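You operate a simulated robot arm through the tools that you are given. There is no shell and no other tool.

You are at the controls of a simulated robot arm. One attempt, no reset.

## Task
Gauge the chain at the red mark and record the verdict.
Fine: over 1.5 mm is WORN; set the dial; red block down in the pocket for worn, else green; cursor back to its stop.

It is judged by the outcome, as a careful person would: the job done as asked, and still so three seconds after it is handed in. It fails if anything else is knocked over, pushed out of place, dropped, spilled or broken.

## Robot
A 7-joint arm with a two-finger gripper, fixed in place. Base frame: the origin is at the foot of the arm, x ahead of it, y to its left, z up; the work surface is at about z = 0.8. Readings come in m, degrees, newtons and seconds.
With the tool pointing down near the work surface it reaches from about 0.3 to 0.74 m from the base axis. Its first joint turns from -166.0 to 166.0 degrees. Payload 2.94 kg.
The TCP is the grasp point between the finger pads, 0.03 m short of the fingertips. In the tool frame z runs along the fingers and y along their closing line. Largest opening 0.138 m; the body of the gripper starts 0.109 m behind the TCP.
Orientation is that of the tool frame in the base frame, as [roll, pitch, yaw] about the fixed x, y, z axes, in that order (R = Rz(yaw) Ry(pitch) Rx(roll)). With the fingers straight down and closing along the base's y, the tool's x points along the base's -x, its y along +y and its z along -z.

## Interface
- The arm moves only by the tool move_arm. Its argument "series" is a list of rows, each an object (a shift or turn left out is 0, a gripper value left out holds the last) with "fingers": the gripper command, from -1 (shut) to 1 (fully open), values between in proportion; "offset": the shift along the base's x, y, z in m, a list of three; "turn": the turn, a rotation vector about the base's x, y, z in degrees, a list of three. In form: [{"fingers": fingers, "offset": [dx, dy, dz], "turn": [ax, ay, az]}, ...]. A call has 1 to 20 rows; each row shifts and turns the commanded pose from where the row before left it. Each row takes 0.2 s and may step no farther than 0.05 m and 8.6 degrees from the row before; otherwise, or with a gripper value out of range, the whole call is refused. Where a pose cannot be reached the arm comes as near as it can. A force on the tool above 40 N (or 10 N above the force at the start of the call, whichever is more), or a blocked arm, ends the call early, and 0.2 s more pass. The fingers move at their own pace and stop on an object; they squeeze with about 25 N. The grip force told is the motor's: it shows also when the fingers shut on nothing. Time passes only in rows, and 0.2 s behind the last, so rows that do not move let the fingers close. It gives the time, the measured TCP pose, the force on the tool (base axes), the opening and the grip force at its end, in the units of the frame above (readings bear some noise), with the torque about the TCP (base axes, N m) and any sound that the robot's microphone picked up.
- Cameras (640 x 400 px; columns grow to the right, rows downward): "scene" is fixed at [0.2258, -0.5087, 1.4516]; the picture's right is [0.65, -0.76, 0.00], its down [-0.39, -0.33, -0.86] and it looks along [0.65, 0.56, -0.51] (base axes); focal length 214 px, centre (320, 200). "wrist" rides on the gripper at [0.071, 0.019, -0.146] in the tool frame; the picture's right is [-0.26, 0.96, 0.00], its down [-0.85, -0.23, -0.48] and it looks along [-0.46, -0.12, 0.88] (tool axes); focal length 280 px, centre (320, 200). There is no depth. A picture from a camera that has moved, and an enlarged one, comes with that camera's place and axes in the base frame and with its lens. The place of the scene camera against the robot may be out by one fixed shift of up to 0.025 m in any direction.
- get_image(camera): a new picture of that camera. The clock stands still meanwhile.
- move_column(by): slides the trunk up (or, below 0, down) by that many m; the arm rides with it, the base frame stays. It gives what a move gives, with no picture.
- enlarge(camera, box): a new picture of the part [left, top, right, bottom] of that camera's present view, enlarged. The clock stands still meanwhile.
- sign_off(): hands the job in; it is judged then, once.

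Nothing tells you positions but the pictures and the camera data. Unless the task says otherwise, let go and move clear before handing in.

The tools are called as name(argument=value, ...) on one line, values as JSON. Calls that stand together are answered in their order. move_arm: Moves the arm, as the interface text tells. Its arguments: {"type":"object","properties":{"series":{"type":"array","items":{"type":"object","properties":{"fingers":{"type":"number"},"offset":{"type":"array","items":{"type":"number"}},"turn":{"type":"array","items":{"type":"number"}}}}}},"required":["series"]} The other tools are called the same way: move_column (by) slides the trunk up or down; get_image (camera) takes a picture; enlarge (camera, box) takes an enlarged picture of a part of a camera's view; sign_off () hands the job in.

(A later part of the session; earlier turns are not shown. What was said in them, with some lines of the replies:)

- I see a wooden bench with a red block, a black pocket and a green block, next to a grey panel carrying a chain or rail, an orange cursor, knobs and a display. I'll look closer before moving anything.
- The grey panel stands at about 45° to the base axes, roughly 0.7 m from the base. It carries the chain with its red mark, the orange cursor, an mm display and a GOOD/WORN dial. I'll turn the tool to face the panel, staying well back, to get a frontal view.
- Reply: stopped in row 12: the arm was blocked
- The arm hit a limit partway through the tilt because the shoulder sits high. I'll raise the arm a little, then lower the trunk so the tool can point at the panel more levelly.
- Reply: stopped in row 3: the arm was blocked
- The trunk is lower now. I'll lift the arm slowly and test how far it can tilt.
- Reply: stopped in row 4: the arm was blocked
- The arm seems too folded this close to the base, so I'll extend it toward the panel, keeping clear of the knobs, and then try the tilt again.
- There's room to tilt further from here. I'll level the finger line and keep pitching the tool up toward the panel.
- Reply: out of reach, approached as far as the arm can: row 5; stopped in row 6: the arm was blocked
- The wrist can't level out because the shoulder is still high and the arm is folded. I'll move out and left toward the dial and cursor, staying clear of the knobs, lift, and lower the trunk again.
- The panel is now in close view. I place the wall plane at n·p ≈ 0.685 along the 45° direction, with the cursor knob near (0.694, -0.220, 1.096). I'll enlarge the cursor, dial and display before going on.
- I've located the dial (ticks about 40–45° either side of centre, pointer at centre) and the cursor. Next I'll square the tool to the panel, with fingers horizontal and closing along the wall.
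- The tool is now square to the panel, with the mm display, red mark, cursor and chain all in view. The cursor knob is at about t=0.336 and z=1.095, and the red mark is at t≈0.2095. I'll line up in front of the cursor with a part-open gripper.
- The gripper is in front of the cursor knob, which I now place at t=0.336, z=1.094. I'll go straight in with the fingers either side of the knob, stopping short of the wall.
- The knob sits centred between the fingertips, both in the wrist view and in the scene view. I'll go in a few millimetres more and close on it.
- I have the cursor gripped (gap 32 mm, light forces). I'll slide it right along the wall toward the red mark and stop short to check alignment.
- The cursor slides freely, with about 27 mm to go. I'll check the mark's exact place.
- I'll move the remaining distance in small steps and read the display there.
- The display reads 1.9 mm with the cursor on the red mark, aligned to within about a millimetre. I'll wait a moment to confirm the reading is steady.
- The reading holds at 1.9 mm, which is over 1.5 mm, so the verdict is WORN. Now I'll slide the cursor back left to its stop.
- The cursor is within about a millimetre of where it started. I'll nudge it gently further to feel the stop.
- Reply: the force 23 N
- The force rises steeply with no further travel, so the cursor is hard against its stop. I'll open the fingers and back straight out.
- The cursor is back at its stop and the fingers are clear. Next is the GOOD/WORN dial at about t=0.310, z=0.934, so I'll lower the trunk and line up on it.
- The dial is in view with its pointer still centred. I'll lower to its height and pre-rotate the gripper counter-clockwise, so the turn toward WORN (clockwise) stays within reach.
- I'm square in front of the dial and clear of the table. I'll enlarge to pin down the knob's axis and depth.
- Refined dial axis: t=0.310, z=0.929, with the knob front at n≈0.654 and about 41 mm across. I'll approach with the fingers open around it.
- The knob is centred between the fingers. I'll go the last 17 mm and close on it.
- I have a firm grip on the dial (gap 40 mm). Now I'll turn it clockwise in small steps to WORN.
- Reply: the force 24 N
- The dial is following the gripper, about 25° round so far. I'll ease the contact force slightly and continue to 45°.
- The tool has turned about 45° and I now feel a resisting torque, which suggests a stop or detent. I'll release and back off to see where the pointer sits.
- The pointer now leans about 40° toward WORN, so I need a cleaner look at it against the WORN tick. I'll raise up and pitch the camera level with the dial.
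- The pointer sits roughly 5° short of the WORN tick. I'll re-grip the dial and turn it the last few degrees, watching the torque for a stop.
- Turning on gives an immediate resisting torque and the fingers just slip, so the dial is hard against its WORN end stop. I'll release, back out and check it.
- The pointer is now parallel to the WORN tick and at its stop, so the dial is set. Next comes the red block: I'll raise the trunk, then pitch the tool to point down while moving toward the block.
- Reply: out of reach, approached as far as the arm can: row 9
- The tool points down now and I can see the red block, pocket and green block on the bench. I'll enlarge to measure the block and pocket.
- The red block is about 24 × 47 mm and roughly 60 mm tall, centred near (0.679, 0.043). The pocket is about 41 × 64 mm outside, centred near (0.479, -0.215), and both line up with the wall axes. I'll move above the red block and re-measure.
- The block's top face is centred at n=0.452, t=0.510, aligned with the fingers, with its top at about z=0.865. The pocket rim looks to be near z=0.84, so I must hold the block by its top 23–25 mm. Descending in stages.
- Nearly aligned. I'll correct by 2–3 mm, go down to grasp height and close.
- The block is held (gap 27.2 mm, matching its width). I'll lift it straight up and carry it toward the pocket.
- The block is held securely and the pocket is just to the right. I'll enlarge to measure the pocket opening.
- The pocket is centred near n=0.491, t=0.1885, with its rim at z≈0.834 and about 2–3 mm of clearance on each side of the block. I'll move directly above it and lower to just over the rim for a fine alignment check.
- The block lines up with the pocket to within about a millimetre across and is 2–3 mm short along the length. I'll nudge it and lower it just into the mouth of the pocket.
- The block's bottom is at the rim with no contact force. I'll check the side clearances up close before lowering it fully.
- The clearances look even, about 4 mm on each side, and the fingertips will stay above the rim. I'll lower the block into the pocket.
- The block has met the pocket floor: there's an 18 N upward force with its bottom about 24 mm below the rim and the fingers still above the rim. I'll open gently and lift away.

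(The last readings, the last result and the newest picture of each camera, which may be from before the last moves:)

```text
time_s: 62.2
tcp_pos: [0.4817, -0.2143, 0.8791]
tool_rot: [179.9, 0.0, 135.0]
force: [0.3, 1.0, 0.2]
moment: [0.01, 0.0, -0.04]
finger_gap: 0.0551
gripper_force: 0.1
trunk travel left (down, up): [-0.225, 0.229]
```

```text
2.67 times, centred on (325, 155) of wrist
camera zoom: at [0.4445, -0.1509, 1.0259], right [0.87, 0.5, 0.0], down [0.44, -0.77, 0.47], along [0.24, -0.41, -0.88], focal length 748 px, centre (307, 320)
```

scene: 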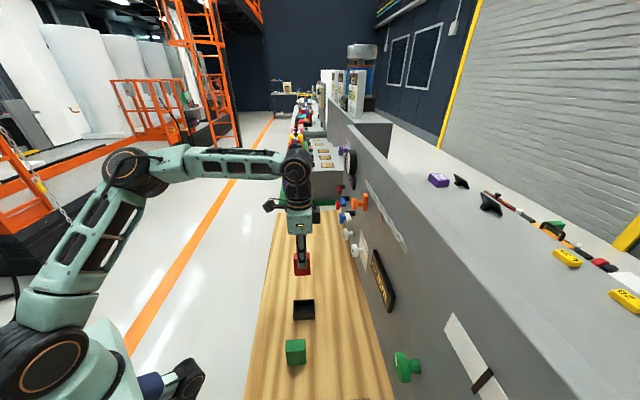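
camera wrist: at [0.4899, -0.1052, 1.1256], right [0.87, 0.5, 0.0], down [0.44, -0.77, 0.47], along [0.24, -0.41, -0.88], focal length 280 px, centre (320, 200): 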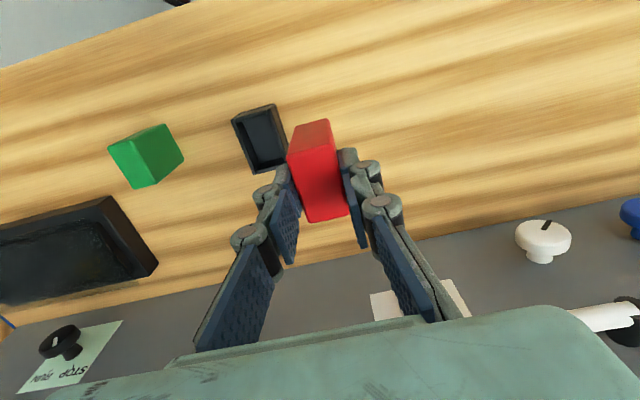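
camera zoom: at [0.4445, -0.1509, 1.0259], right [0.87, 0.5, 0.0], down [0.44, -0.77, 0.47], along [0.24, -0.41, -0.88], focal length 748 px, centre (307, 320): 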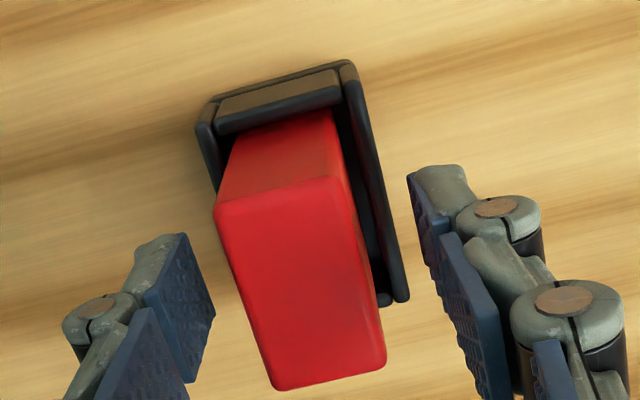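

The block stands in the pocket with the fingers clear on both sides. I'll lift straight up and inspect.

move_arm(series=[{"offset": [0, 0, 0.02]}, {"offset": [0, 0, 0.03]}, {"offset": [0, 0, 0.03]}, {"offset": [0, 0, 0.03]}, {"offset": [-0.02, 0.02, 0.02]}, {"offset": [-0.02, 0.02, 0.02]}, {}])

get_image(camera="wrist")

get_image(camera="scene")

enlarge(camera="scene", box=[265, 240, 345, 370])

```text
time_s: 63.8
tcp_pos: [0.4396, -0.1743, 1.0308]
tool_rot: [179.8, 0.0, 134.9]
force: [0.7, -0.4, 0.5]
moment: [-0.01, -0.04, 0.0]
finger_gap: 0.0554
gripper_force: 0.1
trunk travel left (down, up): [-0.225, 0.229]
```

```text
taken
camera wrist: at [0.4035, -0.1108, 1.1767], right [0.87, 0.5, 0.0], down [0.44, -0.77, 0.47], along [0.24, -0.41, -0.88], focal length 280 px, centre (320, 200)
```

wrist: 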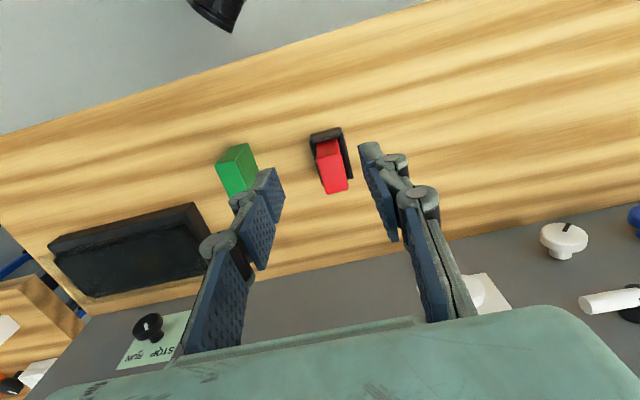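

```text
taken
```

scene: 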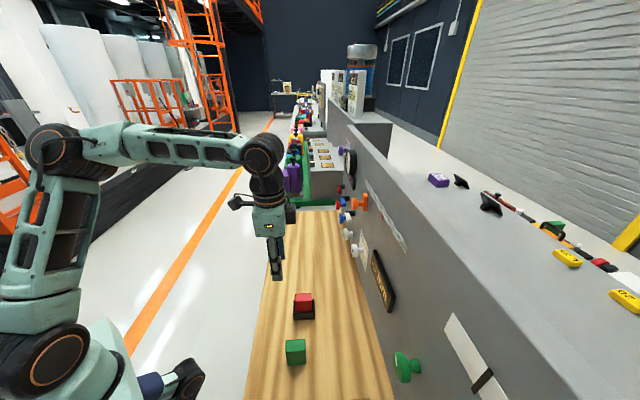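

```text
3.08 times, centred on (305, 305) of scene
camera zoom: at [0.2258, -0.5087, 1.4516], right [0.65, -0.76, 0.0], down [-0.39, -0.33, -0.86], along [0.65, 0.56, -0.51], focal length 660 px, centre (366, -123)
```

zoom: 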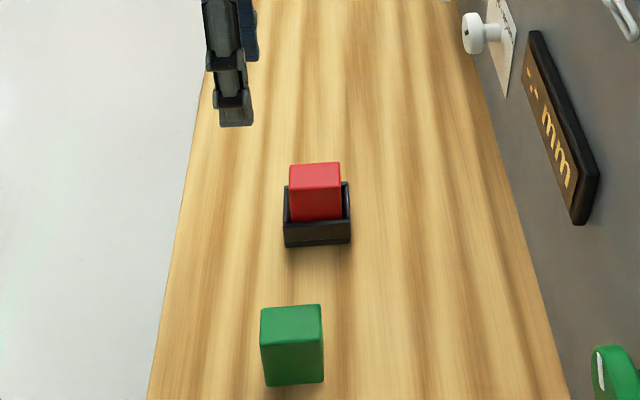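

The red block is in the pocket. I'll check that it's fully seated and take a last look at the dial, cursor and display.

enlarge(camera="wrist", box=[290, 115, 370, 205])

enlarge(camera="scene", box=[285, 280, 325, 325])

enlarge(camera="scene", box=[330, 180, 400, 280])

```text
4.44 times, centred on (330, 160) of wrist
camera zoom: at [0.4035, -0.1108, 1.1767], right [0.87, 0.5, 0.0], down [0.44, -0.77, 0.47], along [0.24, -0.41, -0.88], focal length 1246 px, centre (276, 378)
```

zoom: 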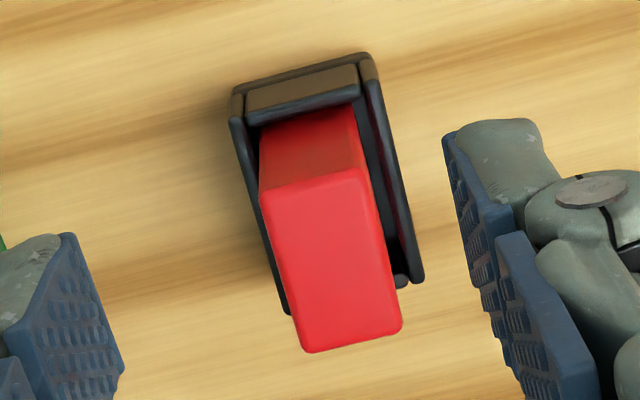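

```text
8.89 times, centred on (305, 302) of scene
camera zoom: at [0.2258, -0.5087, 1.4516], right [0.65, -0.76, 0.0], down [-0.39, -0.33, -0.86], along [0.65, 0.56, -0.51], focal length 1906 px, centre (453, -711)
```

zoom: 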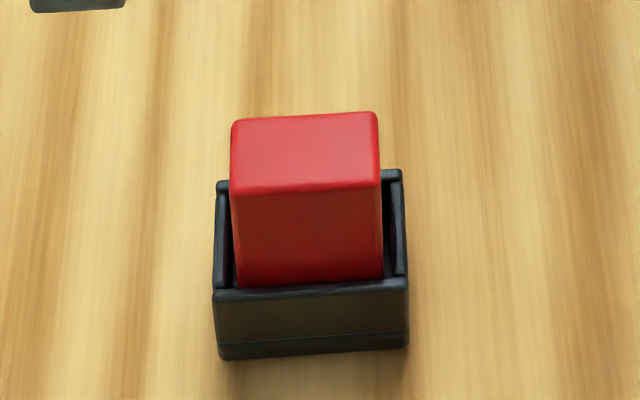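

```text
4.00 times, centred on (365, 230) of scene
camera zoom: at [0.2258, -0.5087, 1.4516], right [0.65, -0.76, 0.0], down [-0.39, -0.33, -0.86], along [0.65, 0.56, -0.51], focal length 858 px, centre (140, 80)
```

zoom: 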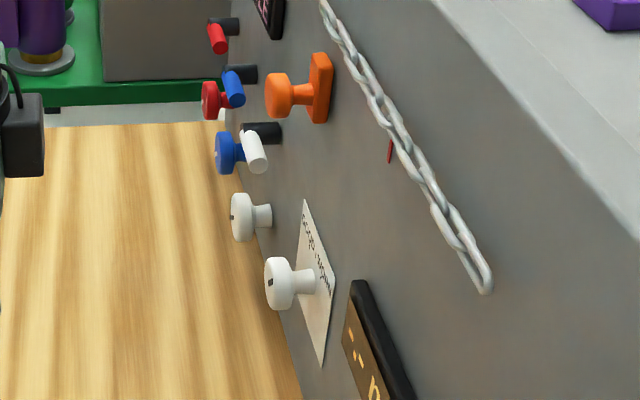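

The block stands seated in the pocket, the dial points to WORN, the cursor is at its stop, nothing else has moved and the arm is clear. Before handing in I'll wait a moment and confirm everything stays put.

move_arm(series=[{"offset": [-0.01, 0.01, 0.02]}, {}, {}, {}, {}])

get_image(camera="scene")

```text
time_s: 65.0
tcp_pos: [0.431, -0.1641, 1.0498]
tool_rot: [179.8, 0.1, 134.8]
force: [0.5, 0.8, 0.3]
moment: [-0.03, 0.02, -0.03]
finger_gap: 0.0553
gripper_force: 0.1
trunk travel left (down, up): [-0.225, 0.229]
```

```text
taken
```

scene: 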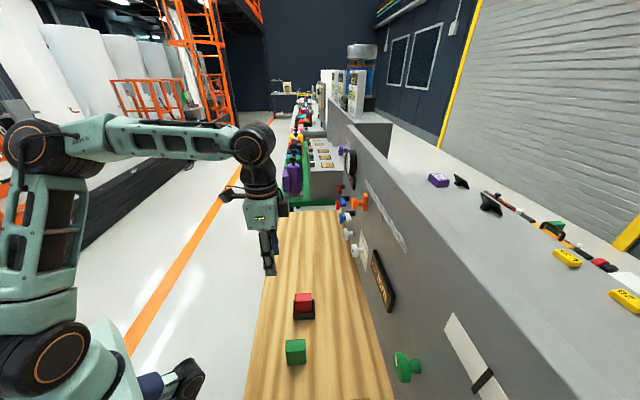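

The scene is unchanged after the wait: red block in the pocket, green block where it was, cursor at its stop, dial on WORN and the arm clear. Handing in now.

sign_off()

```text
The job is handed in.
```

I gauged the chain at the red mark: the display read 1.9 mm and held steady. That's over 1.5 mm, so I recorded the verdict as **WORN** and handed the job in.

- **Dial:** it's turned to WORN. It stopped turning there, and the pointer lines up with the WORN tick as closely as I could measure from the pictures (a few degrees at most).
- **Red block:** it's standing in the pocket, resting on the floor. The green block was not touched.
- **Cursor:** it's back at its stop. I pushed it gently until it would go no further, then let go.

I saw nothing else moved or knocked over, and the arm was clear when I handed in.
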